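You operate a simulated robot arm through the tools that you are given. There is no shell and no other tool. Be economical: measure what you need, move in short steps, check, and stop when the job is done.

You are at the controls of a simulated two-armed robot. One attempt, no reset.

TASK
Shut the top rack drawer. Then open the blue drawer, take the pipe saddle that says "L4" from the top of the steel table and put it in the inside of the blue drawer, then shut the drawer. Then fetch the file from the window side of the loading table and set it on the top of the stock bench. Then take the green tin on the open stretch of the belt and put it away on the top of the stock bench. Then take the steel weight on the window side of the loading table and put it away on the top of the stock bench. Then put the green job card on the window side of the loading table. The order counts. Set down upright: green job card.

It is judged by the outcome, as a careful person would: the job done as asked, and still so three seconds after it is handed in. It fails if anything else is knocked over, pushed out of place, dropped, spilled or broken.

THE ROBOT
Two 6-joint arms with two-finger grippers on one trunk, on a base that drives. Base frame: it is fixed to the floor where the robot stands at the start and does not move with it; the origin is under the middle of the robot, x ahead of it, y to its left, z up. Lengths are in m, angles in rad, forces in N, time in s.
The left shoulder is at the start at [0.03, 0.178, 1.038], the right one opposite. With the tool pointing down near the work surface each hand reaches from about 0.38 to 0.84 m from the robot's upright axis, wherever it stands, measured 20 degrees to its own side. Places, roughly: blue drawer [1.7, 0.4, 0.8]; file (21x3x3 cm) [-2.5, -0.8, 0.9]; green job card [-1.75, 0, 1.25]; green tin [-2.5, -0.5, 1]; inside of the blue drawer [1.8, 0.4, 0.8]; pipe saddle [1.25, 0, 1]; steel weight [-2, -0.5, 1]; top of the stock bench [2.2, 0.6, 0.9]; top rack drawer [0.6, -0.2, 1]; window side of the loading table (125x25 cm) [-2.34, -0.66, 0.92]. Payload 2.54 kg a hand.
The tool frame of a hand sits at the grasp point between the pads (the TCP): z along the fingers, y along the line on which they close. The tips reach 0.03 m beyond it. Largest opening 0.116 m; the body of the gripper starts 0.095 m behind the TCP.
Orientation is that of the tool frame in the base frame, as a unit quaternion [w, x, y, z]. With the fingers straight down and closing along the base's y, the tool's x points along the base's -x, its y along +y and its z along -z.

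THE INTERFACE
- The arms move only by the tool play_rows. It takes "left_moves", "right_moves" or both (then of equal length, played together; a hand with none holds still); each is a list of rows, each an object (a shift or turn left out is 0, a gripper value left out holds the last) with "xyz": the shift along the base's x, y, z in units of 25 mm (1.0 is 25 mm), a list of three; "rot": the turn, a rotation vector about the base's x, y, z in units of 8 degrees (1.0 is 8 degrees), a list of three; "gripper": the gripper command, from -1 (shut) to 1 (fully open), values between in proportion. In form: [{"xyz": [x, y, z], "rot": [wx, wy, wz], "gripper": gripper}, ...]. A call has 1 to 10 rows; each row shifts and turns the commanded pose from where the row before left it. A call with a number of a shift or a turn outside -1 to 1 is refused whole. Each row takes 0.2 s and may step no farther than 0.05 m and 0.15 rad from the row before; otherwise, or with a gripper value out of range, the whole call is refused. A pose out of reach is approached as far as the arm can. The call stops where the force on the tool passes 40 N (or 10 N more than at its start, if that is more) or the arm is blocked; 0.2 s more then pass. Each finger travels about 0.153 m/s and halts on what it meets, pressing with about 21 N; the grip force reading is that of the motor and also rises with nothing between the fingers. The clock runs only during rows and for 0.2 s after the last one: add rows that do not move to give the fingers time. It gives the time, the measured TCP pose, the force on the tool (base axes), the opening and the grip force at its end, in the units of the frame above (readings bear some noise), with the torque about the TCP (base axes, N m) and any sound that the robot's microphone picked up.
- Cameras (640 x 400 px; columns grow to the right, rows downward): "scene" is now at [0.0527, -0.0106, 1.7455]; the picture's right is [-0.16, -0.99, 0.00], its down [-0.87, 0.14, -0.47] and it looks along [0.47, -0.08, -0.88] (base axes); focal length 274 px, centre (320, 200). "left" rides on the left gripper at [0.069, 0.015, -0.122] in its tool frame; the picture's right is [-0.21, 0.98, 0.00], its down [-0.83, -0.18, -0.53] and it looks along [-0.52, -0.11, 0.85] (tool axes); focal length 251 px, centre (320, 200). "right" rides on the right gripper at [0.069, -0.015, -0.122] in its tool frame; the picture's right is [0.21, 0.98, 0.00], its down [-0.83, 0.18, -0.53] and it looks along [-0.52, 0.11, 0.85] (tool axes); focal length 251 px, centre (320, 200). There is no depth. A picture from a camera that has moved, and an enlarged one, comes with that camera's place and axes in the base frame and with its lens. The place of the scene camera against the robot may be out by one fixed shift of up to 0.018 m in any direction.
- grab_frame(camera): a new picture of that camera. No time passes.
- raise_lower(by): slides the trunk up (or, below 0, down) by that many m; the arms and the scene camera ride with it, the base frame stays. It gives what a move gives, with no picture.
- base_move(legs): drives the robot by 1 to 6 legs, each [ahead, left, turn to the left] in m, m and rad, along the robot's own axes; the way and the turn of a leg run together, so that a leg with both is an arc; at most 1.5 m and 3.142 rad a leg. The arms and the cameras ride along, it lands a little off, and it stops where it bumps. It gives what a move gives.
- aim_head(pan, tilt): turns the head with the scene camera to pan (to the left, within 2.496 rad either way) and tilt (down, from -0.506 to 1.204), counted from straight ahead of the robot. It gives what a move gives.
- close_up(camera, box): a new picture of the part [left, top, right, bottom] of that camera's present view, enlarged. No time passes.
- sign_off(): hands the job in; it is judged then, once.

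Work in short steps. Places have to be worked out from the pictures, the camera data and where the tool is seen: move nearer, look again, correct. Check each grasp and each placing, and mend what went wrong. You have 196 turns and 172 pictures in all, those below and enlarged ones among them. Open the grippers and draw the arms clear of the work before you hand the job in, unless the task says otherwise; then end with one line.

The tools are called after "Call:" as name(argument=value, ...) on one line, values as JSON. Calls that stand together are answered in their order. play_rows: Moves the arms, as the interface text tells. Its arguments: {"type":"object","properties":{"left_moves":{"type":"array","items":{"type":"object","properties":{"xyz":{"type":"array","items":{"type":"number"}},"rot":{"type":"array","items":{"type":"number"}},"gripper":{"type":"number"}}}},"right_moves":{"type":"array","items":{"type":"object","properties":{"xyz":{"type":"array","items":{"type":"number"}},"rot":{"type":"array","items":{"type":"number"}},"gripper":{"type":"number"}}}}},"required":[]} The other tools are called the same way: raise_lower (by) slides the trunk up or down; base_move (legs) drives the base; aim_head (pan, tilt) turns the head that bears the scene camera; grab_frame (camera) takes a picture; close_up (camera, box) takes an enlarged picture of a part of a camera's view; sign_off () hands the job in.

At the start:

```text
time: 0.0
left_ee_pos: [0.4937, 0.1549, 1.2595]
left_ee_rot: [0.0, 0.0, 1.0, 0.0]
left_force: [-0.7, 0.5, 0.1]
left_ft_torque: [-0.04, -0.02, 0.01]
left_grip_width: 0.1157
left_gripper_force: 0.1
right_ee_pos: [0.3721, -0.2639, 1.2758]
right_ee_rot: [0.0, 0.0, 1.0, 0.001]
right_force: [-0.6, 0.2, 0.2]
right_ft_torque: [-0.02, 0.0, -0.01]
right_grip_width: 0.1159
right_gripper_force: 0.1
trunk travel left (down, up): [-0.25, 0.29]
robot x, y, heading: [-0.0023, 0.0004, -0.0]
head pan, tilt: [-0.162, 1.077]
```

scene: 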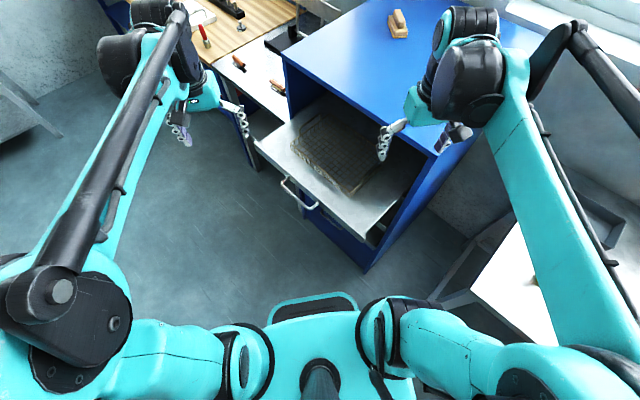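
right: 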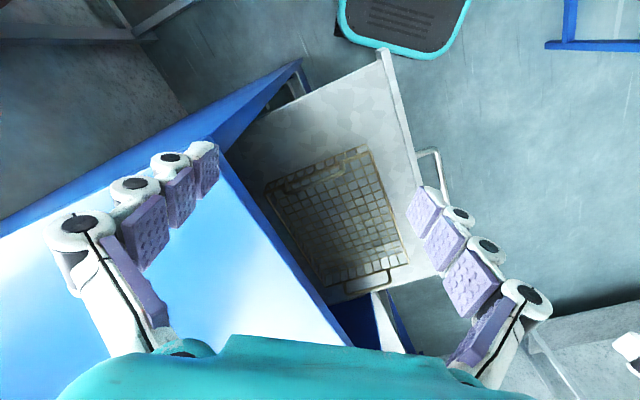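
left: 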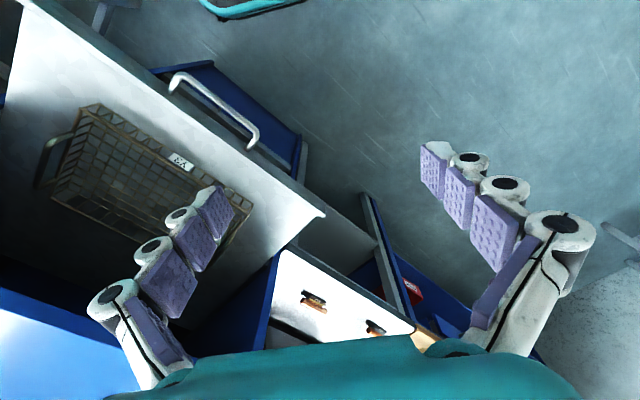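

I'll look around first: the open rack drawer is ahead, slightly right. I aim the head ahead at a lower tilt.

Call:
aim_head(pan=0.1, tilt=0.6)

Call:
grab_frame(camera="scene")

Call:
aim_head(pan=2.4, tilt=0.5)

Call:
grab_frame(camera="scene")

Call:
aim_head(pan=-2.4, tilt=0.5)

Call:
grab_frame(camera="scene")

```text
time: 0.9
left_ee_pos: [0.4928, 0.1555, 1.26]
left_ee_rot: [0.0, 0.0, 1.0, 0.0]
left_force: [-0.3, 0.0, 0.1]
left_ft_torque: [0.02, -0.01, 0.0]
left_grip_width: 0.1161
left_gripper_force: 0.1
right_ee_pos: [0.3713, -0.264, 1.2754]
right_ee_rot: [0.0, 0.0, 1.0, 0.0]
right_force: [-0.3, 0.2, 0.4]
right_ft_torque: [-0.02, 0.01, -0.01]
right_grip_width: 0.1158
right_gripper_force: 0.0
trunk travel left (down, up): [-0.25, 0.29]
robot x, y, heading: [0.0011, -0.0003, 0.001]
head pan, tilt: [0.099, 0.6]
```

```text
168 pictures are left
camera scene: at [0.0769, 0.0085, 1.7826], right [0.1, -1.0, 0.0], down [-0.56, -0.06, -0.82], along [0.82, 0.08, -0.57], focal length 274 px, centre (320, 200)
```

scene: 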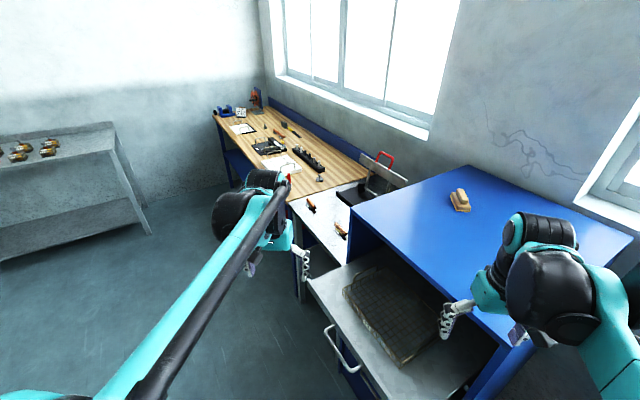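

```text
time: 3.0
left_ee_pos: [0.4932, 0.1565, 1.259]
left_ee_rot: [-0.001, 0.0, 1.0, 0.0]
left_force: [0.0, 0.1, -0.4]
left_ft_torque: [-0.03, -0.03, -0.03]
left_grip_width: 0.116
left_gripper_force: 0.0
right_ee_pos: [0.3711, -0.2621, 1.2758]
right_ee_rot: [0.0, 0.0, 1.0, 0.0]
right_force: [-0.2, -0.5, 0.3]
right_ft_torque: [0.02, 0.0, -0.01]
right_grip_width: 0.1156
right_gripper_force: 0.0
trunk travel left (down, up): [-0.25, 0.29]
robot x, y, heading: [-0.001, -0.0006, 0.001]
head pan, tilt: [2.4, 0.499]
```

```text
167 pictures are left
camera scene: at [-0.0781, 0.0613, 1.7918], right [0.68, 0.74, 0.0], down [0.35, -0.32, -0.88], along [-0.65, 0.59, -0.48], focal length 274 px, centre (320, 200)
```

scene: 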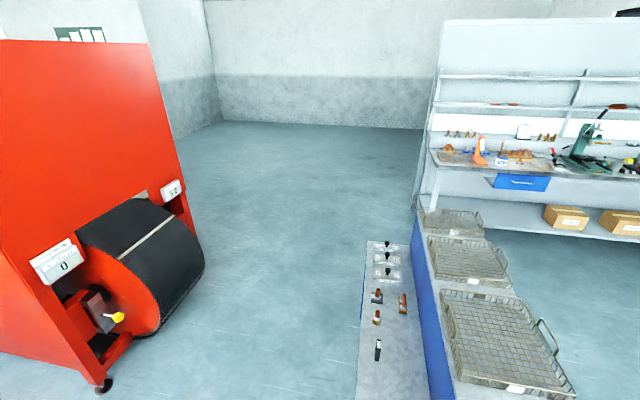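

```text
time: 6.8
left_ee_pos: [0.4928, 0.1557, 1.2588]
left_ee_rot: [0.001, 0.0, 1.0, 0.0]
left_force: [0.3, -0.4, -0.3]
left_ft_torque: [0.0, -0.01, 0.0]
left_grip_width: 0.1163
left_gripper_force: 0.1
right_ee_pos: [0.3717, -0.2638, 1.2748]
right_ee_rot: [0.0, 0.001, 1.0, 0.0]
right_force: [0.3, 0.4, 0.6]
right_ft_torque: [0.0, -0.03, 0.02]
right_grip_width: 0.116
right_gripper_force: 0.1
trunk travel left (down, up): [-0.25, 0.29]
robot x, y, heading: [0.0013, -0.0006, -0.0]
head pan, tilt: [-2.4, 0.499]
```

```text
166 pictures are left
camera scene: at [-0.0781, -0.0617, 1.7918], right [-0.68, 0.74, 0.0], down [0.35, 0.32, -0.88], along [-0.65, -0.59, -0.48], focal length 274 px, centre (320, 200)
```

scene: 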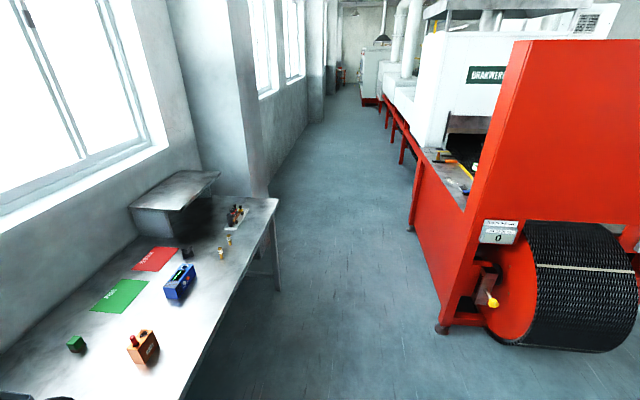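

Now detailed looks at the forward region.

Call:
aim_head(pan=0.1, tilt=0.6)

Call:
close_up(camera="scene", box=[200, 80, 400, 205])

Call:
close_up(camera="scene", box=[280, 180, 560, 400])

```text
time: 9.1
left_ee_pos: [0.4929, 0.1558, 1.2587]
left_ee_rot: [-0.001, -0.001, 1.0, 0.0]
left_force: [0.1, -0.1, 1.0]
left_ft_torque: [0.01, -0.01, -0.01]
left_grip_width: 0.116
left_gripper_force: 0.1
right_ee_pos: [0.3706, -0.2649, 1.2763]
right_ee_rot: [0.0, 0.0, 1.0, 0.0]
right_force: [0.2, 0.8, 0.2]
right_ft_torque: [-0.01, 0.0, -0.02]
right_grip_width: 0.116
right_gripper_force: 0.0
trunk travel left (down, up): [-0.25, 0.29]
robot x, y, heading: [-0.0021, 0.0025, -0.001]
head pan, tilt: [0.099, 0.6]
```

```text
3.20 times, centred on (300, 142) of scene
camera zoom: at [0.0769, 0.0085, 1.7827], right [0.1, -1.0, 0.0], down [-0.56, -0.06, -0.83], along [0.82, 0.08, -0.57], focal length 876 px, centre (384, 384)
```

zoom: 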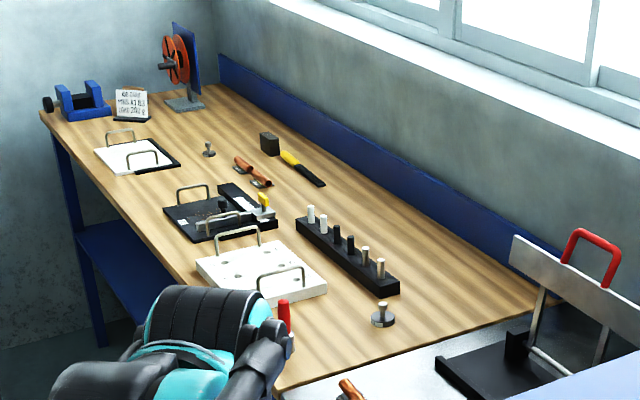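

```text
1.82 times, centred on (420, 290) of scene
camera zoom: at [0.0769, 0.0085, 1.7827], right [0.1, -1.0, 0.0], down [-0.56, -0.06, -0.83], along [0.82, 0.08, -0.57], focal length 498 px, centre (138, 36)
```

zoom: 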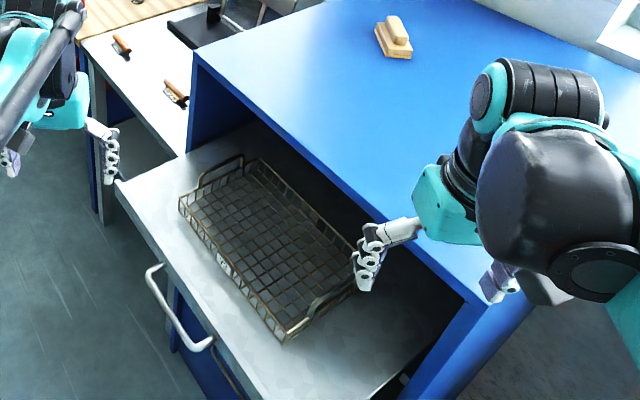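

Triangulating handle ends from scene and left views gives (0.543,0.037,0.986) and (0.43,-0.053,0.986); the drawer closes along about (0.62,-0.78). I turn the left gripper parallel to the handle, shut it, and move outside the handle at height.

Call:
play_rows(left_moves=[{"xyz": [-0.3, -0.6, 0], "rot": [0, 0, -1], "gripper": -1}, {"xyz": [-0.3, -0.6, 0], "rot": [0, 0, -1]}, {"xyz": [-0.3, -0.6, 0], "rot": [0, 0, -1]}, {"xyz": [-0.3, -0.6, 0], "rot": [0, 0, -1]}, {"xyz": [-0.3, -0.6, 0], "rot": [0, 0, -1]}, {"xyz": [-0.3, -0.6, 0], "rot": [0, 0, -1]}, {"xyz": [-0.3, -0.6, 0], "rot": [0, 0, -0.44]}, {"xyz": [0, 0, -1]}, {"xyz": [0, 0, -1]}, {"xyz": [0, 0, -1]}])

Call:
grab_frame(camera="scene")

Call:
grab_frame(camera="left")

```text
time: 11.3
left_ee_pos: [0.4412, 0.0493, 1.1832]
left_ee_rot: [0.0, 0.435, 0.901, -0.001]
left_force: [-0.8, 0.6, -0.4]
left_ft_torque: [0.02, 0.06, -0.01]
left_grip_width: 0.0
left_gripper_force: 20.6
right_ee_pos: [0.3714, -0.2639, 1.2747]
right_ee_rot: [0.0, 0.0, 1.0, 0.0]
right_force: [0.0, -0.6, 0.1]
right_ft_torque: [0.0, 0.03, 0.0]
right_grip_width: 0.1164
right_gripper_force: 0.0
trunk travel left (down, up): [-0.25, 0.29]
robot x, y, heading: [0.002, 0.0017, -0.0]
head pan, tilt: [0.099, 0.6]
```

```text
163 pictures are left
camera scene: at [0.0776, 0.0086, 1.7827], right [0.1, -1.0, 0.0], down [-0.56, -0.06, -0.82], along [0.82, 0.08, -0.57], focal length 274 px, centre (320, 200)
```

scene: 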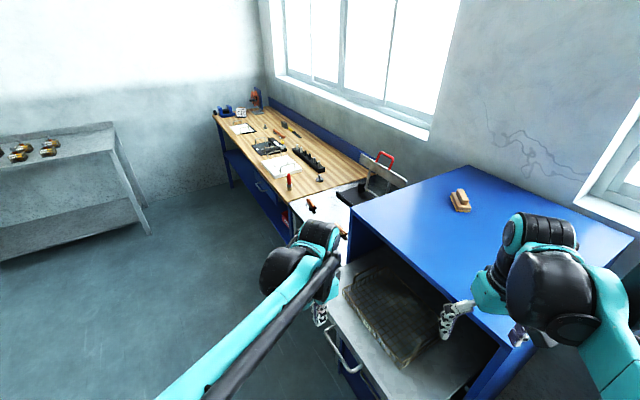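

```text
162 pictures are left
camera left: at [0.4102, 0.1142, 1.3062], right [0.9, 0.44, 0.0], down [0.37, -0.76, 0.53], along [0.23, -0.48, -0.85], focal length 251 px, centre (320, 200)
```

left: 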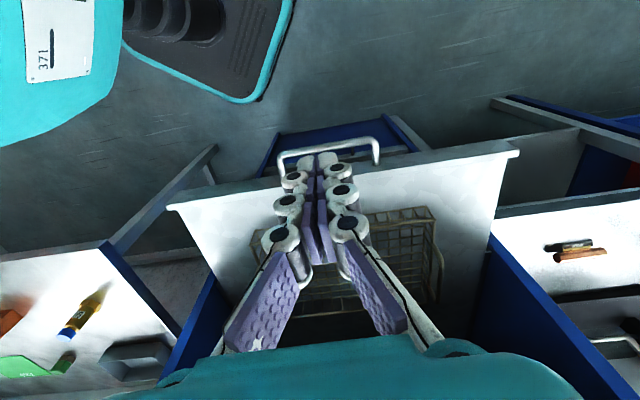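

Handle centre about (0.48,-0.002,0.975), roughly 6 cm inward of the fingers. I descend beside it with a bit of extra clearance.

Call:
play_rows(left_moves=[{"xyz": [-0.2, 0.4, -0.5]}, {"xyz": [0, 0, -1]}, {"xyz": [0, 0, -1]}, {"xyz": [0, 0, -1]}, {"xyz": [0, 0, -1]}, {"xyz": [0, 0, -1]}, {"xyz": [0, 0, -1]}, {"xyz": [0, 0, -1]}, {"xyz": [0, 0, -1]}])

Call:
grab_frame(camera="scene")

Call:
grab_frame(camera="left")

```text
time: 13.3
left_ee_pos: [0.4358, 0.0605, 0.9727]
left_ee_rot: [0.0, 0.435, 0.901, 0.0]
left_force: [0.4, 0.3, -0.4]
left_ft_torque: [0.0, 0.03, 0.03]
left_grip_width: 0.0
left_gripper_force: 21.1
right_ee_pos: [0.3729, -0.2653, 1.2752]
right_ee_rot: [0.0, 0.0, 1.0, -0.001]
right_force: [-0.4, 0.3, 0.6]
right_ft_torque: [0.02, 0.06, 0.0]
right_grip_width: 0.1161
right_gripper_force: 0.1
trunk travel left (down, up): [-0.25, 0.29]
robot x, y, heading: [0.0001, -0.0018, -0.001]
head pan, tilt: [0.099, 0.6]
```

```text
161 pictures are left
camera scene: at [0.0779, 0.0084, 1.7827], right [0.1, -1.0, 0.0], down [-0.56, -0.06, -0.82], along [0.82, 0.08, -0.57], focal length 274 px, centre (320, 200)
```

scene: 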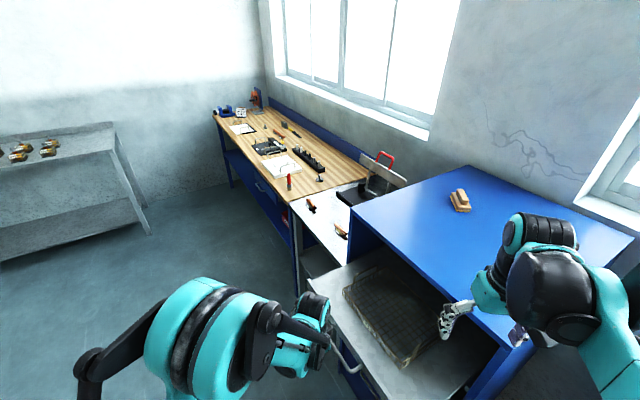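

```text
160 pictures are left
camera left: at [0.4045, 0.1258, 1.0937], right [0.9, 0.44, 0.0], down [0.37, -0.76, 0.53], along [0.23, -0.48, -0.85], focal length 251 px, centre (320, 200)
```

left: 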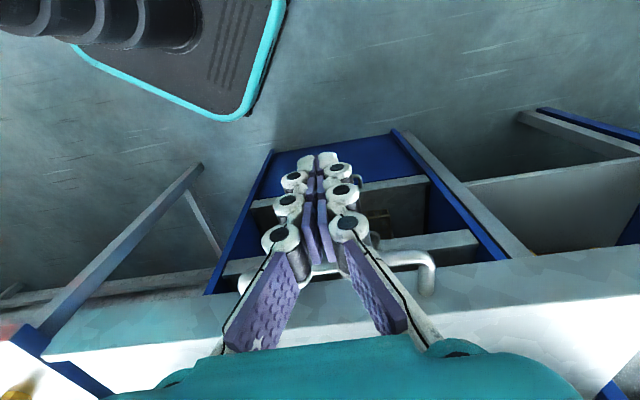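

Fingers are centred outside the handle at its height. I push along (0.62,-0.78).

Call:
play_rows(left_moves=[{"xyz": [0.5, -0.62, 0]}, {"xyz": [0.5, -0.62, 0]}, {"xyz": [0.5, -0.62, 0]}, {"xyz": [0.5, -0.62, 0]}, {"xyz": [0.5, -0.62, 0]}, {"xyz": [0.5, -0.62, 0]}, {"xyz": [0.5, -0.62, 0]}, {"xyz": [0.5, -0.62, 0]}])

Call:
grab_frame(camera="scene")

Call:
grab_frame(camera="left")

```text
time: 15.1
left_ee_pos: [0.5377, -0.0636, 0.9734]
left_ee_rot: [0.0, 0.434, 0.901, 0.0]
left_force: [-0.5, -0.1, -0.1]
left_ft_torque: [0.02, 0.01, -0.02]
left_grip_width: 0.0003
left_gripper_force: 28.9
right_ee_pos: [0.3718, -0.2643, 1.2746]
right_ee_rot: [0.0, 0.0, 1.0, 0.0]
right_force: [0.6, -0.1, 0.3]
right_ft_torque: [-0.02, 0.03, -0.02]
right_grip_width: 0.1159
right_gripper_force: 0.1
trunk travel left (down, up): [-0.25, 0.29]
robot x, y, heading: [-0.001, -0.0031, -0.001]
head pan, tilt: [0.099, 0.6]
```

```text
159 pictures are left
camera scene: at [0.0777, 0.0077, 1.7827], right [0.1, -1.0, 0.0], down [-0.56, -0.06, -0.82], along [0.82, 0.08, -0.57], focal length 274 px, centre (320, 200)
```

scene: 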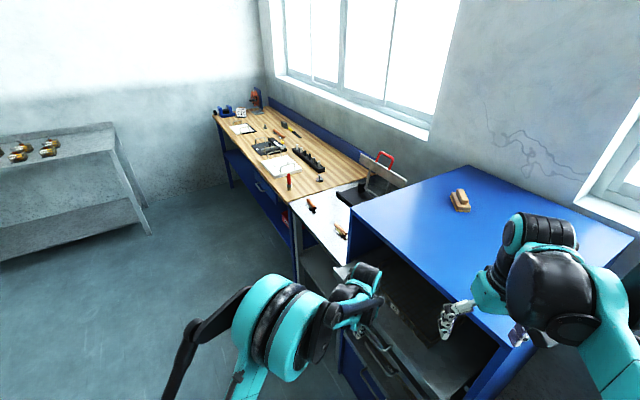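

```text
158 pictures are left
camera left: at [0.5059, 0.0013, 1.0951], right [0.9, 0.44, 0.0], down [0.37, -0.76, 0.53], along [0.23, -0.48, -0.85], focal length 251 px, centre (320, 200)
```

left: 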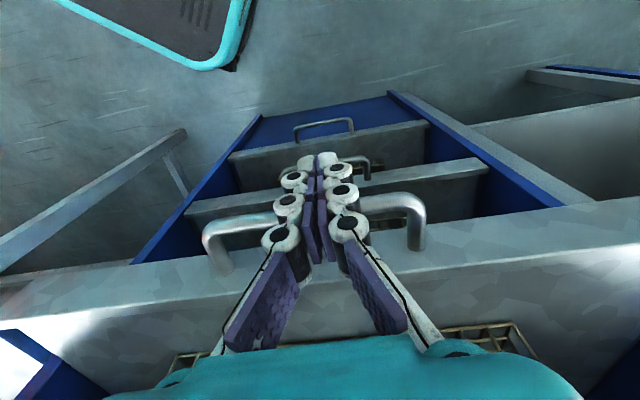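

The drawer follows freely. I keep pushing.

Call:
play_rows(left_moves=[{"xyz": [0.5, -0.62, 0]}, {"xyz": [0.5, -0.62, 0]}, {"xyz": [0.5, -0.62, 0]}, {"xyz": [0.5, -0.62, 0]}, {"xyz": [0.5, -0.62, 0]}, {"xyz": [0.5, -0.62, 0]}, {"xyz": [0.5, -0.62, 0]}])

Call:
grab_frame(camera="left")

```text
time: 16.3
left_ee_pos: [0.5898, -0.1296, 0.9718]
left_ee_rot: [-0.01, 0.433, 0.901, 0.003]
left_force: [-8.9, 9.8, 6.1]
left_ft_torque: [0.11, 0.13, -0.08]
left_grip_width: 0.0
left_gripper_force: 29.1
right_ee_pos: [0.3719, -0.2637, 1.2751]
right_ee_rot: [-0.001, -0.001, 1.0, 0.001]
right_force: [0.9, -0.7, -1.2]
right_ft_torque: [0.03, 0.08, -0.02]
right_grip_width: 0.116
right_gripper_force: 0.1
trunk travel left (down, up): [-0.25, 0.29]
robot x, y, heading: [-0.0013, -0.001, 0.008]
head pan, tilt: [0.099, 0.6]
stopped in row 5 (left hand): the force on the tool passed its limit at 61 N (the readings are from after the stop); the commanded pose is now the measured one
```

```text
157 pictures are left
camera left: at [0.5606, -0.0663, 1.0953], right [0.9, 0.44, -0.01], down [0.38, -0.77, 0.52], along [0.22, -0.47, -0.86], focal length 251 px, centre (320, 200)
```

left: 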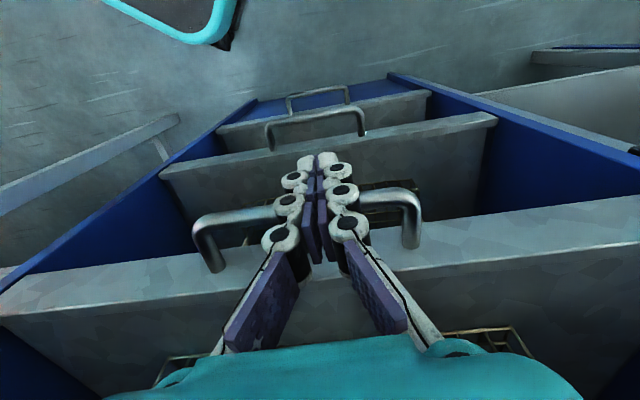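

It stopped on 61 N before the front came flush. I look from the scene and right cameras for what blocks it.

Call:
grab_frame(camera="right")

Call:
aim_head(pan=-0.1, tilt=0.9)

Call:
grab_frame(camera="scene")

```text
156 pictures are left
camera right: at [0.3028, -0.279, 1.397], right [-0.22, 0.98, 0.0], down [0.83, 0.18, 0.53], along [0.52, 0.11, -0.85], focal length 251 px, centre (320, 200)
```

right: 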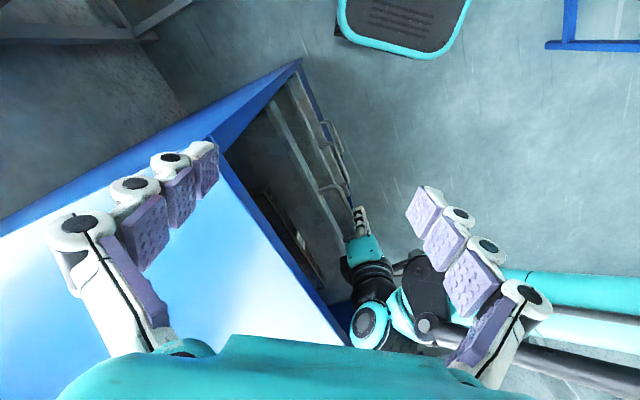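

```text
time: 17.1
left_ee_pos: [0.5908, -0.1297, 0.9715]
left_ee_rot: [-0.008, 0.433, 0.901, 0.003]
left_force: [-7.5, 8.7, -2.7]
left_ft_torque: [0.15, 0.13, -0.11]
left_grip_width: 0.0
left_gripper_force: 28.3
right_ee_pos: [0.3706, -0.2636, 1.2752]
right_ee_rot: [-0.001, 0.0, 1.0, -0.001]
right_force: [0.6, -0.3, 0.3]
right_ft_torque: [-0.01, -0.01, -0.05]
right_grip_width: 0.116
right_gripper_force: 0.0
trunk travel left (down, up): [-0.25, 0.29]
robot x, y, heading: [0.0033, 0.0025, -0.003]
head pan, tilt: [-0.099, 0.901]
```

```text
155 pictures are left
camera scene: at [0.0628, -0.0062, 1.758], right [-0.1, -1.0, 0.0], down [-0.78, 0.08, -0.62], along [0.62, -0.06, -0.78], focal length 274 px, centre (320, 200)
```

scene: 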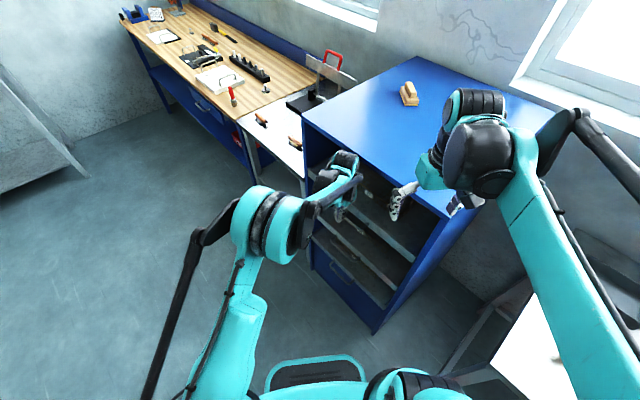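

The drawer front now seems flush with the cabinet's front edges like the drawers below, so the stop is the end stop. I back off and check.

Call:
play_rows(left_moves=[{"xyz": [-0.6, 0.75, 0]}, {"xyz": [-0.6, 0.75, 0]}, {"xyz": [-0.6, 0.75, 0]}, {"xyz": [-0.6, 0.75, 0]}, {"xyz": [0, 0.5, 1]}, {"xyz": [0, 0.5, 1]}, {"xyz": [0, 0.5, 1]}, {"xyz": [0, 0.5, 1]}])

Call:
grab_frame(camera="left")

Call:
grab_frame(camera="scene")

```text
time: 18.9
left_ee_pos: [0.5316, -0.0051, 1.0731]
left_ee_rot: [-0.01, 0.434, 0.901, 0.002]
left_force: [1.0, 1.0, 0.4]
left_ft_torque: [-0.02, -0.03, 0.03]
left_grip_width: 0.0004
left_gripper_force: 28.9
right_ee_pos: [0.3713, -0.2625, 1.2756]
right_ee_rot: [0.0, 0.0, 1.0, 0.0]
right_force: [0.0, 0.2, 1.0]
right_ft_torque: [-0.03, -0.01, -0.03]
right_grip_width: 0.1158
right_gripper_force: 0.1
trunk travel left (down, up): [-0.25, 0.29]
robot x, y, heading: [0.0042, -0.0006, 0.003]
head pan, tilt: [-0.099, 0.901]
```

```text
154 pictures are left
camera left: at [0.5019, 0.058, 1.1961], right [0.9, 0.44, -0.01], down [0.38, -0.76, 0.52], along [0.22, -0.47, -0.85], focal length 251 px, centre (320, 200)
```

left: 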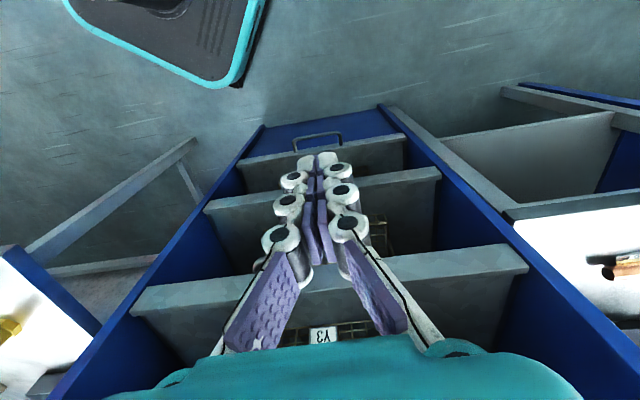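

```text
153 pictures are left
camera scene: at [0.0632, -0.007, 1.758], right [-0.1, -1.0, 0.0], down [-0.78, 0.08, -0.62], along [0.62, -0.06, -0.78], focal length 274 px, centre (320, 200)
```

scene: 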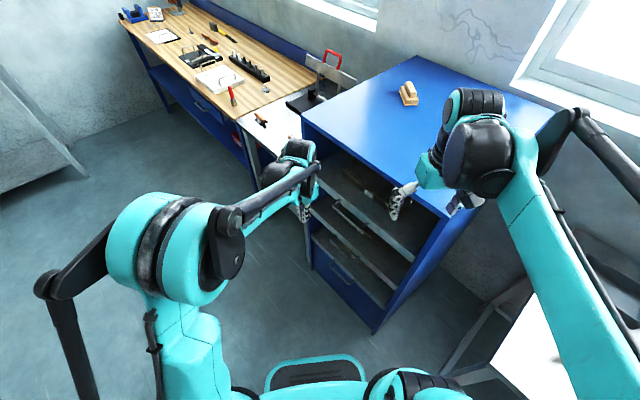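

All three drawer fronts now line up, so the rack drawer is shut. I retract the left hand and drive to face the steel table: the row runs along about (0.79,0.61), so I go to (0.75,0.62), heading -0.9.

Call:
play_rows(left_moves=[{"xyz": [-0.5, 0.8, 1], "rot": [0, 0, 1]}, {"xyz": [-0.5, 0.8, 1], "rot": [0, 0, 1]}, {"xyz": [-0.5, 0.8, 1], "rot": [0, 0, 1]}, {"xyz": [-0.5, 0.8, 1], "rot": [0, 0, 1]}, {"xyz": [-0.5, 0.8, 1], "rot": [0, 0, 1]}, {"xyz": [-0.5, 0.8, 1], "rot": [0, 0, 1]}, {"xyz": [-0.5, 0.8, 1], "rot": [0, 0, 0.44]}, {"xyz": [-0.5, 0.8, 1]}])

Call:
base_move(legs=[[0, 0.62, 0], [0.72, 0, 0], [0, 0, -0.9]])

Call:
aim_head(pan=0.0, tilt=0.8)

Call:
grab_frame(camera="scene")

```text
time: 20.7
left_ee_pos: [0.4303, 0.155, 1.2721]
left_ee_rot: [-0.008, -0.002, 1.0, -0.002]
left_force: [0.1, -0.8, -0.2]
left_ft_torque: [-0.01, -0.05, -0.01]
left_grip_width: 0.0001
left_gripper_force: 28.4
right_ee_pos: [0.3708, -0.263, 1.2764]
right_ee_rot: [-0.001, 0.0, 1.0, 0.0]
right_force: [0.9, 0.0, 0.0]
right_ft_torque: [-0.03, -0.01, 0.01]
right_grip_width: 0.116
right_gripper_force: 0.2
trunk travel left (down, up): [-0.25, 0.29]
robot x, y, heading: [0.0021, 0.0011, 0.003]
head pan, tilt: [-0.099, 0.901]
```

```text
time: 23.7
left_ee_pos: [0.4683, 0.7077, 1.2278]
left_ee_rot: [-0.004, 0.017, 0.998, -0.059]
left_force: [0.8, 0.8, 0.2]
left_ft_torque: [-0.11, 0.06, 0.02]
left_grip_width: 0.0
left_gripper_force: 28.8
right_ee_pos: [0.3814, 0.2514, 1.278]
right_ee_rot: [-0.002, 0.016, 0.998, -0.06]
right_force: [1.3, -2.1, -0.6]
right_ft_torque: [0.27, 0.15, 0.02]
right_grip_width: 0.1161
right_gripper_force: 0.1
trunk travel left (down, up): [-0.25, 0.29]
robot x, y, heading: [0.0306, 0.4981, -0.031]
head pan, tilt: [-0.099, 0.901]
stopped in leg 1: the robot was blocked; the commanded pose is now the measured one
```

```text
time: 24.4
left_ee_pos: [0.4679, 0.7074, 1.2342]
left_ee_rot: [-0.003, 0.019, 0.999, -0.05]
left_force: [-0.5, -1.1, 0.1]
left_ft_torque: [0.02, 0.0, -0.02]
left_grip_width: 0.0
left_gripper_force: 28.8
right_ee_pos: [0.3826, 0.2553, 1.2789]
right_ee_rot: [0.003, 0.02, 0.999, -0.05]
right_force: [-0.5, -0.5, -0.4]
right_ft_torque: [-0.01, 0.05, -0.03]
right_grip_width: 0.116
right_gripper_force: 0.1
trunk travel left (down, up): [-0.25, 0.29]
robot x, y, heading: [0.031, 0.5007, -0.04]
head pan, tilt: [0.0, 0.799]
```

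```text
152 pictures are left
camera scene: at [0.1072, 0.3857, 1.7701], right [-0.04, -1.0, -0.06], down [-0.72, 0.07, -0.69], along [0.69, 0.02, -0.72], focal length 274 px, centre (320, 200)
```

scene: 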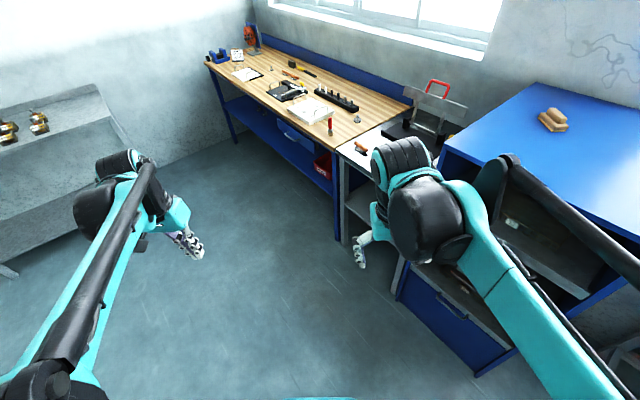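

I bumped something on my left (the basket roller stand), and the base is tilted slightly. I back off to the right and look left.

Call:
base_move(legs=[[0, -0.15, 0.04]])

Call:
aim_head(pan=1.5, tilt=0.9)

Call:
grab_frame(camera="scene")

```text
time: 25.1
left_ee_pos: [0.4948, 0.7649, 1.2017]
left_ee_rot: [-0.004, 0.029, 0.996, -0.089]
left_force: [2.1, -0.3, -1.4]
left_ft_torque: [0.11, 0.32, -0.04]
left_grip_width: 0.0
left_gripper_force: 28.7
right_ee_pos: [0.3988, 0.3197, 1.2795]
right_ee_rot: [0.002, 0.028, 0.996, -0.089]
right_force: [2.7, -3.2, -1.5]
right_ft_torque: [0.4, 0.17, -0.01]
right_grip_width: 0.1161
right_gripper_force: 0.1
trunk travel left (down, up): [-0.25, 0.29]
robot x, y, heading: [0.05, 0.4723, -0.062]
head pan, tilt: [0.0, 0.799]
stopped in leg 1: the robot was blocked; the commanded pose is now the measured one
```

```text
time: 26.7
left_ee_pos: [0.4978, 0.7523, 1.205]
left_ee_rot: [-0.009, 0.026, 0.996, -0.082]
left_force: [-0.1, 0.7, -0.9]
left_ft_torque: [-0.11, 0.02, -0.01]
left_grip_width: 0.0002
left_gripper_force: 28.8
right_ee_pos: [0.4048, 0.306, 1.2756]
right_ee_rot: [-0.002, 0.027, 0.996, -0.082]
right_force: [-0.1, 0.1, 0.5]
right_ft_torque: [-0.13, 0.05, 0.0]
right_grip_width: 0.1159
right_gripper_force: 0.2
trunk travel left (down, up): [-0.25, 0.29]
robot x, y, heading: [0.0447, 0.4762, -0.054]
head pan, tilt: [1.499, 0.901]
```

```text
151 pictures are left
camera scene: at [0.0657, 0.5141, 1.7587], right [0.99, -0.12, -0.02], down [-0.11, -0.76, -0.64], along [0.07, 0.64, -0.77], focal length 274 px, centre (320, 200)
```

scene: 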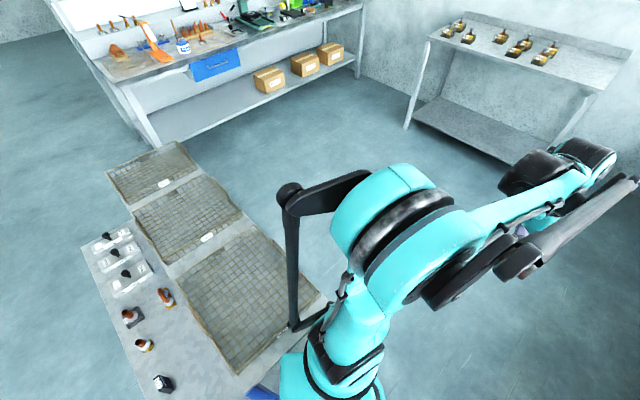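

The stand lies left-rear. I check whether the robot is upright and what it touches, looking down on the left side.

Call:
aim_head(pan=2.0, tilt=1.2)

Call:
grab_frame(camera="scene")

Call:
aim_head(pan=-1.6, tilt=1.1)

Call:
grab_frame(camera="scene")

```text
time: 27.6
left_ee_pos: [0.497, 0.7508, 1.2068]
left_ee_rot: [-0.007, 0.029, 0.996, -0.082]
left_force: [-0.7, -0.8, -0.2]
left_ft_torque: [0.07, -0.01, -0.01]
left_grip_width: 0.0003
left_gripper_force: 28.7
right_ee_pos: [0.4025, 0.3047, 1.2782]
right_ee_rot: [0.0, 0.029, 0.996, -0.082]
right_force: [-1.7, -0.9, 1.2]
right_ft_torque: [0.1, -0.07, 0.03]
right_grip_width: 0.116
right_gripper_force: 0.1
trunk travel left (down, up): [-0.25, 0.29]
robot x, y, heading: [0.0503, 0.4753, -0.06]
head pan, tilt: [2.0, 1.201]
```

```text
150 pictures are left
camera scene: at [0.0317, 0.4921, 1.7395], right [0.93, 0.36, 0.0], down [0.33, -0.86, -0.39], along [-0.14, 0.36, -0.92], focal length 274 px, centre (320, 200)
```

scene: 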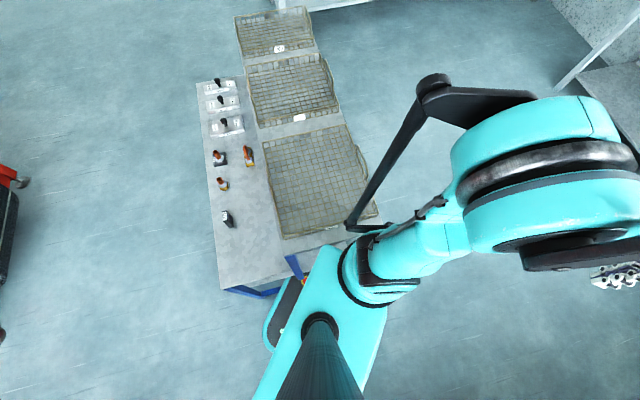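

```text
time: 30.6
left_ee_pos: [0.4975, 0.747, 1.2081]
left_ee_rot: [-0.007, 0.031, 0.996, -0.082]
left_force: [-0.5, -1.1, -0.4]
left_ft_torque: [0.09, -0.02, 0.01]
left_grip_width: 0.0
left_gripper_force: 28.6
right_ee_pos: [0.4013, 0.3024, 1.279]
right_ee_rot: [0.0, 0.031, 0.996, -0.081]
right_force: [-0.7, -1.2, 0.3]
right_ft_torque: [0.11, -0.08, 0.05]
right_grip_width: 0.1163
right_gripper_force: 0.1
trunk travel left (down, up): [-0.25, 0.29]
robot x, y, heading: [0.0496, 0.4759, -0.064]
head pan, tilt: [-1.6, 1.1]
```

```text
149 pictures are left
camera scene: at [0.0446, 0.3772, 1.743], right [-1.0, 0.09, 0.01], down [0.08, 0.9, -0.43], along [-0.05, -0.43, -0.9], focal length 274 px, centre (320, 200)
```

scene: 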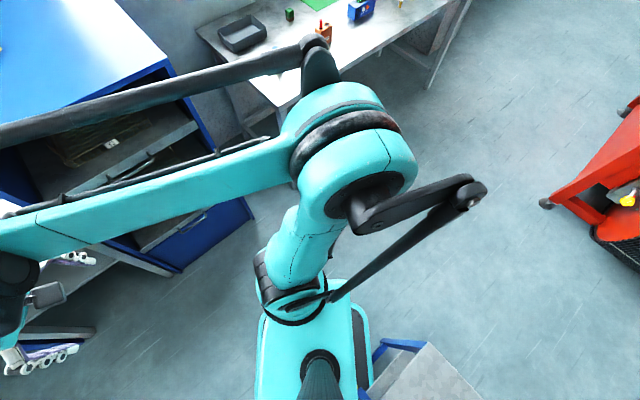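

The stand's near edge runs diagonally from about (-0.25,0.46) to (0.10,0.84), behind-left of me. I move ahead-right, away from it.

Call:
base_move(legs=[[0.2, -0.05, 0]])

Call:
aim_head(pan=2.2, tilt=1.0)

Call:
grab_frame(camera="scene")

```text
time: 32.2
left_ee_pos: [0.6781, 0.7232, 1.2038]
left_ee_rot: [-0.003, 0.029, 0.995, -0.092]
left_force: [0.4, 0.5, -0.4]
left_ft_torque: [0.04, 0.03, 0.0]
left_grip_width: 0.0
left_gripper_force: 29.3
right_ee_pos: [0.5825, 0.2785, 1.2843]
right_ee_rot: [0.004, 0.029, 0.995, -0.093]
right_force: [0.3, -0.2, -0.7]
right_ft_torque: [0.0, 0.02, -0.03]
right_grip_width: 0.1161
right_gripper_force: 0.0
trunk travel left (down, up): [-0.25, 0.29]
robot x, y, heading: [0.2372, 0.4209, -0.061]
head pan, tilt: [-1.6, 1.1]
```

```text
time: 35.4
left_ee_pos: [0.6754, 0.7238, 1.2038]
left_ee_rot: [-0.002, 0.028, 0.995, -0.092]
left_force: [-0.2, -0.2, -0.2]
left_ft_torque: [0.02, 0.01, 0.0]
left_grip_width: 0.0
left_gripper_force: 28.4
right_ee_pos: [0.5815, 0.2799, 1.2845]
right_ee_rot: [0.004, 0.029, 0.995, -0.094]
right_force: [0.0, -0.6, 0.4]
right_ft_torque: [-0.01, -0.04, 0.06]
right_grip_width: 0.1161
right_gripper_force: 0.1
trunk travel left (down, up): [-0.25, 0.29]
robot x, y, heading: [0.2403, 0.426, -0.056]
head pan, tilt: [2.201, 1.0]
```

```text
148 pictures are left
camera scene: at [0.1885, 0.484, 1.7507], right [0.84, 0.54, 0.0], down [0.46, -0.71, -0.54], along [-0.29, 0.45, -0.84], focal length 274 px, centre (320, 200)
```

scene: 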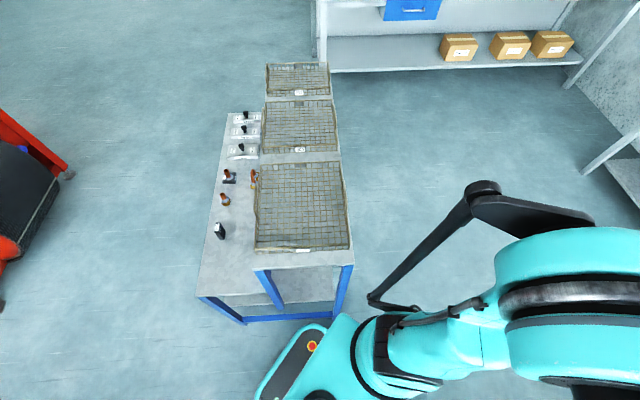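

Free, upright, and the baskets and parts on the stand triangulate to where they were before. I level the hands and drive on.

Call:
play_rows(left_moves=[{"xyz": [0, -0.7, 0.9], "rot": [0.67, 0, 0]}, {"xyz": [0, -0.7, 0.9], "rot": [0.67, 0, 0]}], right_moves=[{"xyz": [0, -0.7, 0], "rot": [0.67, 0, 0]}, {"xyz": [0, -0.7, 0], "rot": [0.67, 0, 0]}])

Call:
base_move(legs=[[0.5, 0.2, 0], [0, 0, -0.85]])

Call:
aim_head(pan=0.0, tilt=0.85)

Call:
grab_frame(camera="scene")

```text
time: 36.0
left_ee_pos: [0.6774, 0.6867, 1.2496]
left_ee_rot: [-0.005, 0.027, 1.0, 0.0]
left_force: [-0.1, -0.6, 1.1]
left_ft_torque: [0.01, 0.02, 0.01]
left_grip_width: 0.0001
left_gripper_force: 29.2
right_ee_pos: [0.5807, 0.242, 1.2842]
right_ee_rot: [0.003, 0.029, 1.0, 0.001]
right_force: [-0.5, 0.3, -0.6]
right_ft_torque: [0.0, 0.01, -0.03]
right_grip_width: 0.116
right_gripper_force: 0.0
trunk travel left (down, up): [-0.25, 0.29]
robot x, y, heading: [0.2379, 0.4207, -0.057]
head pan, tilt: [2.201, 1.0]
```

```text
time: 41.2
left_ee_pos: [1.2249, 0.4403, 1.2491]
left_ee_rot: [-0.004, 0.437, 0.899, 0.002]
left_force: [0.2, 0.3, 0.0]
left_ft_torque: [0.02, 0.0, 0.01]
left_grip_width: 0.0001
left_gripper_force: 28.4
right_ee_pos: [0.8284, 0.2175, 1.2837]
right_ee_rot: [0.002, 0.437, 0.899, -0.001]
right_force: [-0.5, 1.3, 0.0]
right_ft_torque: [0.0, -0.01, 0.05]
right_grip_width: 0.1161
right_gripper_force: 0.1
trunk travel left (down, up): [-0.25, 0.29]
robot x, y, heading: [0.7384, 0.5951, -0.903]
head pan, tilt: [2.201, 1.0]
```

```text
time: 43.3
left_ee_pos: [1.2252, 0.4405, 1.2492]
left_ee_rot: [-0.004, 0.437, 0.899, 0.003]
left_force: [-0.3, 0.7, 0.4]
left_ft_torque: [0.0, 0.02, 0.04]
left_grip_width: 0.0
left_gripper_force: 28.2
right_ee_pos: [0.828, 0.2165, 1.2829]
right_ee_rot: [0.002, 0.437, 0.899, 0.0]
right_force: [-0.2, 0.0, 0.4]
right_ft_torque: [0.0, -0.02, -0.02]
right_grip_width: 0.1161
right_gripper_force: 0.0
trunk travel left (down, up): [-0.25, 0.29]
robot x, y, heading: [0.7352, 0.5951, -0.898]
head pan, tilt: [0.0, 0.85]
```

```text
147 pictures are left
camera scene: at [0.785, 0.5565, 1.7618], right [-0.79, -0.62, 0.0], down [-0.47, 0.59, -0.66], along [0.41, -0.52, -0.75], focal length 274 px, centre (320, 200)
```

scene: 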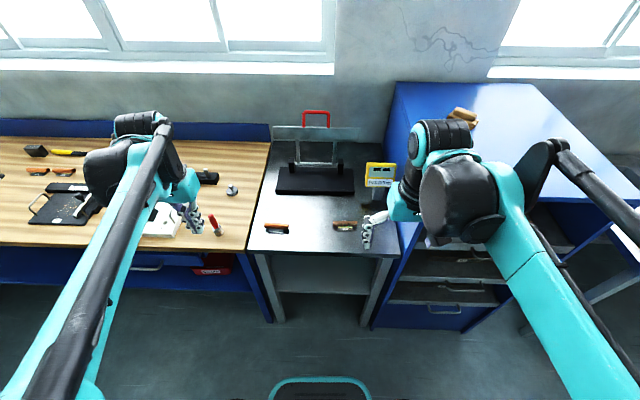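

Now squarely facing the steel table. I zoom in on the two saddles and the bench drawer.

Call:
close_up(camera="scene", box=[230, 150, 430, 275])

Call:
aim_head(pan=0.5, tilt=0.85)

Call:
grab_frame(camera="scene")

```text
3.20 times, centred on (330, 212) of scene
camera zoom: at [0.785, 0.5565, 1.7618], right [-0.79, -0.62, 0.0], down [-0.47, 0.59, -0.66], along [0.41, -0.52, -0.75], focal length 876 px, centre (288, 160)
```

zoom: 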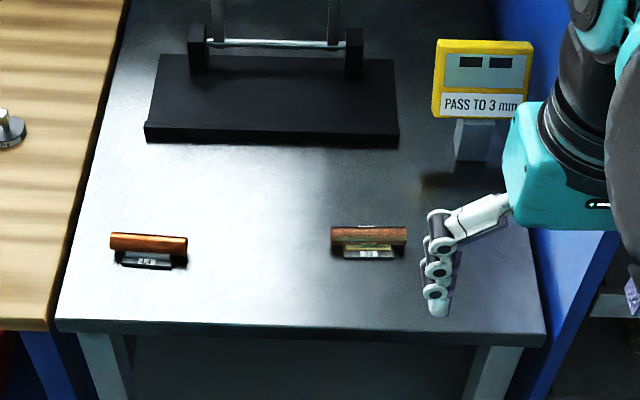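

```text
time: 44.2
left_ee_pos: [1.2257, 0.44, 1.2506]
left_ee_rot: [-0.004, 0.437, 0.9, 0.002]
left_force: [-0.7, 0.5, 1.3]
left_ft_torque: [0.03, -0.03, -0.04]
left_grip_width: 0.0002
left_gripper_force: 29.0
right_ee_pos: [0.828, 0.2169, 1.2844]
right_ee_rot: [0.001, 0.437, 0.9, -0.001]
right_force: [0.0, 0.4, 0.6]
right_ft_torque: [-0.01, -0.01, 0.01]
right_grip_width: 0.1159
right_gripper_force: 0.0
trunk travel left (down, up): [-0.25, 0.29]
robot x, y, heading: [0.7345, 0.5917, -0.901]
head pan, tilt: [0.499, 0.85]
```

```text
145 pictures are left
camera scene: at [0.8085, 0.5871, 1.7618], right [-0.39, -0.92, 0.0], down [-0.69, 0.3, -0.66], along [0.61, -0.26, -0.75], focal length 274 px, centre (320, 200)
```

scene: 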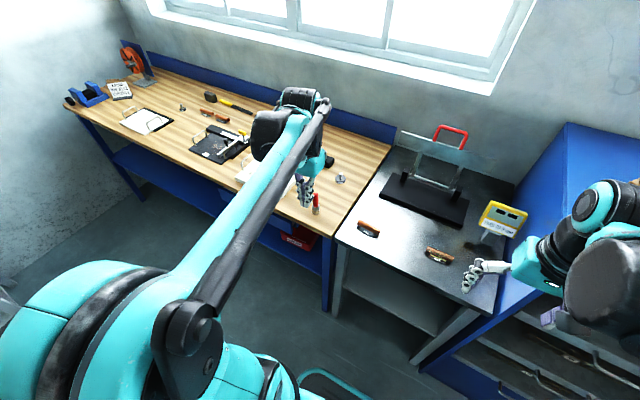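

I enlarge the labels.

Call:
close_up(camera="scene", box=[350, 215, 390, 240])

Call:
close_up(camera="scene", box=[420, 242, 460, 267])

```text
16.00 times, centred on (370, 228) of scene
camera zoom: at [0.8085, 0.5871, 1.7618], right [-0.39, -0.92, 0.0], down [-0.69, 0.3, -0.66], along [0.61, -0.26, -0.75], focal length 4381 px, centre (-480, -240)
```

zoom: 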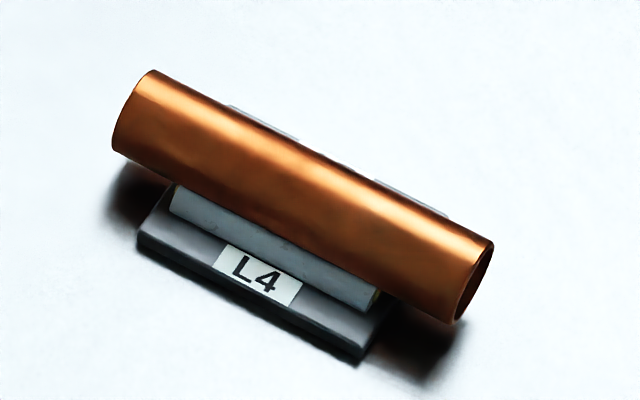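

```text
16.00 times, centred on (440, 254) of scene
camera zoom: at [0.8085, 0.5871, 1.7618], right [-0.39, -0.92, 0.0], down [-0.69, 0.3, -0.66], along [0.61, -0.26, -0.75], focal length 4381 px, centre (-1600, -672)
```

zoom: 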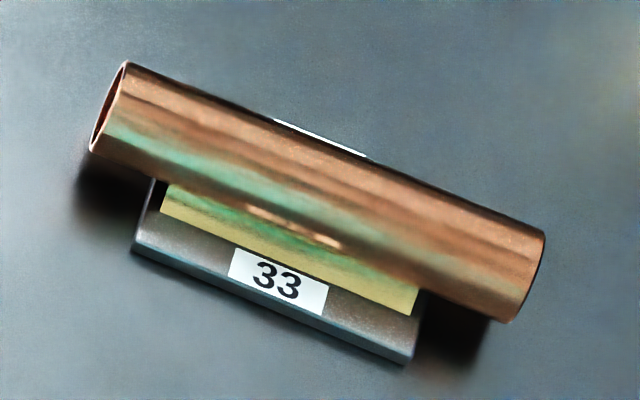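

L4 is the left saddle, at about (1.27,0.20). I strafe left 0.4 m to stand between the saddle and the bench drawer.

Call:
base_move(legs=[[0, 0.4, 0]])

Call:
aim_head(pan=0.4, tilt=0.95)

Call:
grab_frame(camera="scene")

Call:
grab_frame(camera="left")

```text
time: 46.7
left_ee_pos: [1.5416, 0.6949, 1.2505]
left_ee_rot: [-0.004, 0.433, 0.901, 0.002]
left_force: [0.3, 0.6, -0.5]
left_ft_torque: [0.0, 0.01, 0.0]
left_grip_width: 0.0002
left_gripper_force: 28.8
right_ee_pos: [1.147, 0.4693, 1.2838]
right_ee_rot: [0.001, 0.434, 0.901, -0.002]
right_force: [-0.6, 0.6, -0.2]
right_ft_torque: [-0.02, 0.04, 0.0]
right_grip_width: 0.116
right_gripper_force: 0.0
trunk travel left (down, up): [-0.25, 0.29]
robot x, y, heading: [1.053, 0.8451, -0.897]
head pan, tilt: [0.499, 0.85]
```

```text
time: 47.4
left_ee_pos: [1.5425, 0.6943, 1.2489]
left_ee_rot: [-0.004, 0.433, 0.901, 0.003]
left_force: [0.5, -0.7, 0.8]
left_ft_torque: [-0.02, 0.03, -0.03]
left_grip_width: 0.0
left_gripper_force: 28.9
right_ee_pos: [1.146, 0.469, 1.2857]
right_ee_rot: [0.001, 0.434, 0.901, -0.001]
right_force: [-0.2, -1.0, 0.1]
right_ft_torque: [0.02, 0.0, 0.04]
right_grip_width: 0.1159
right_gripper_force: 0.0
trunk travel left (down, up): [-0.25, 0.29]
robot x, y, heading: [1.0526, 0.8407, -0.897]
head pan, tilt: [0.4, 0.949]
```

```text
142 pictures are left
camera scene: at [1.1162, 0.8337, 1.7543], right [-0.48, -0.88, 0.0], down [-0.71, 0.39, -0.58], along [0.51, -0.28, -0.81], focal length 274 px, centre (320, 200)
```

scene: 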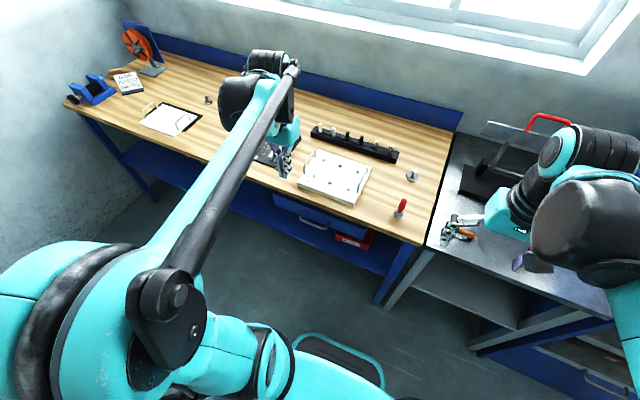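

```text
141 pictures are left
camera left: at [1.5109, 0.758, 1.3723], right [0.9, 0.44, 0.0], down [0.38, -0.76, 0.53], along [0.23, -0.47, -0.85], focal length 251 px, centre (320, 200)
```

left: 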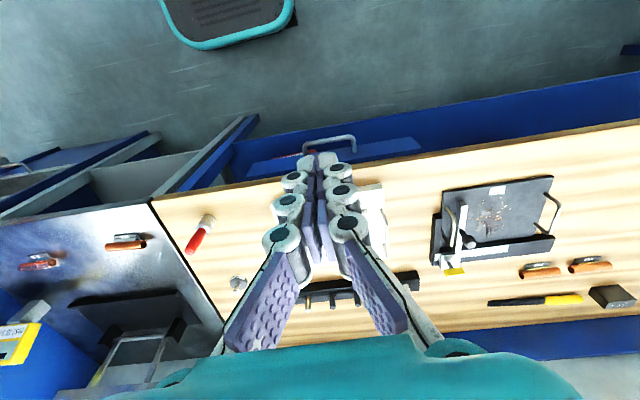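

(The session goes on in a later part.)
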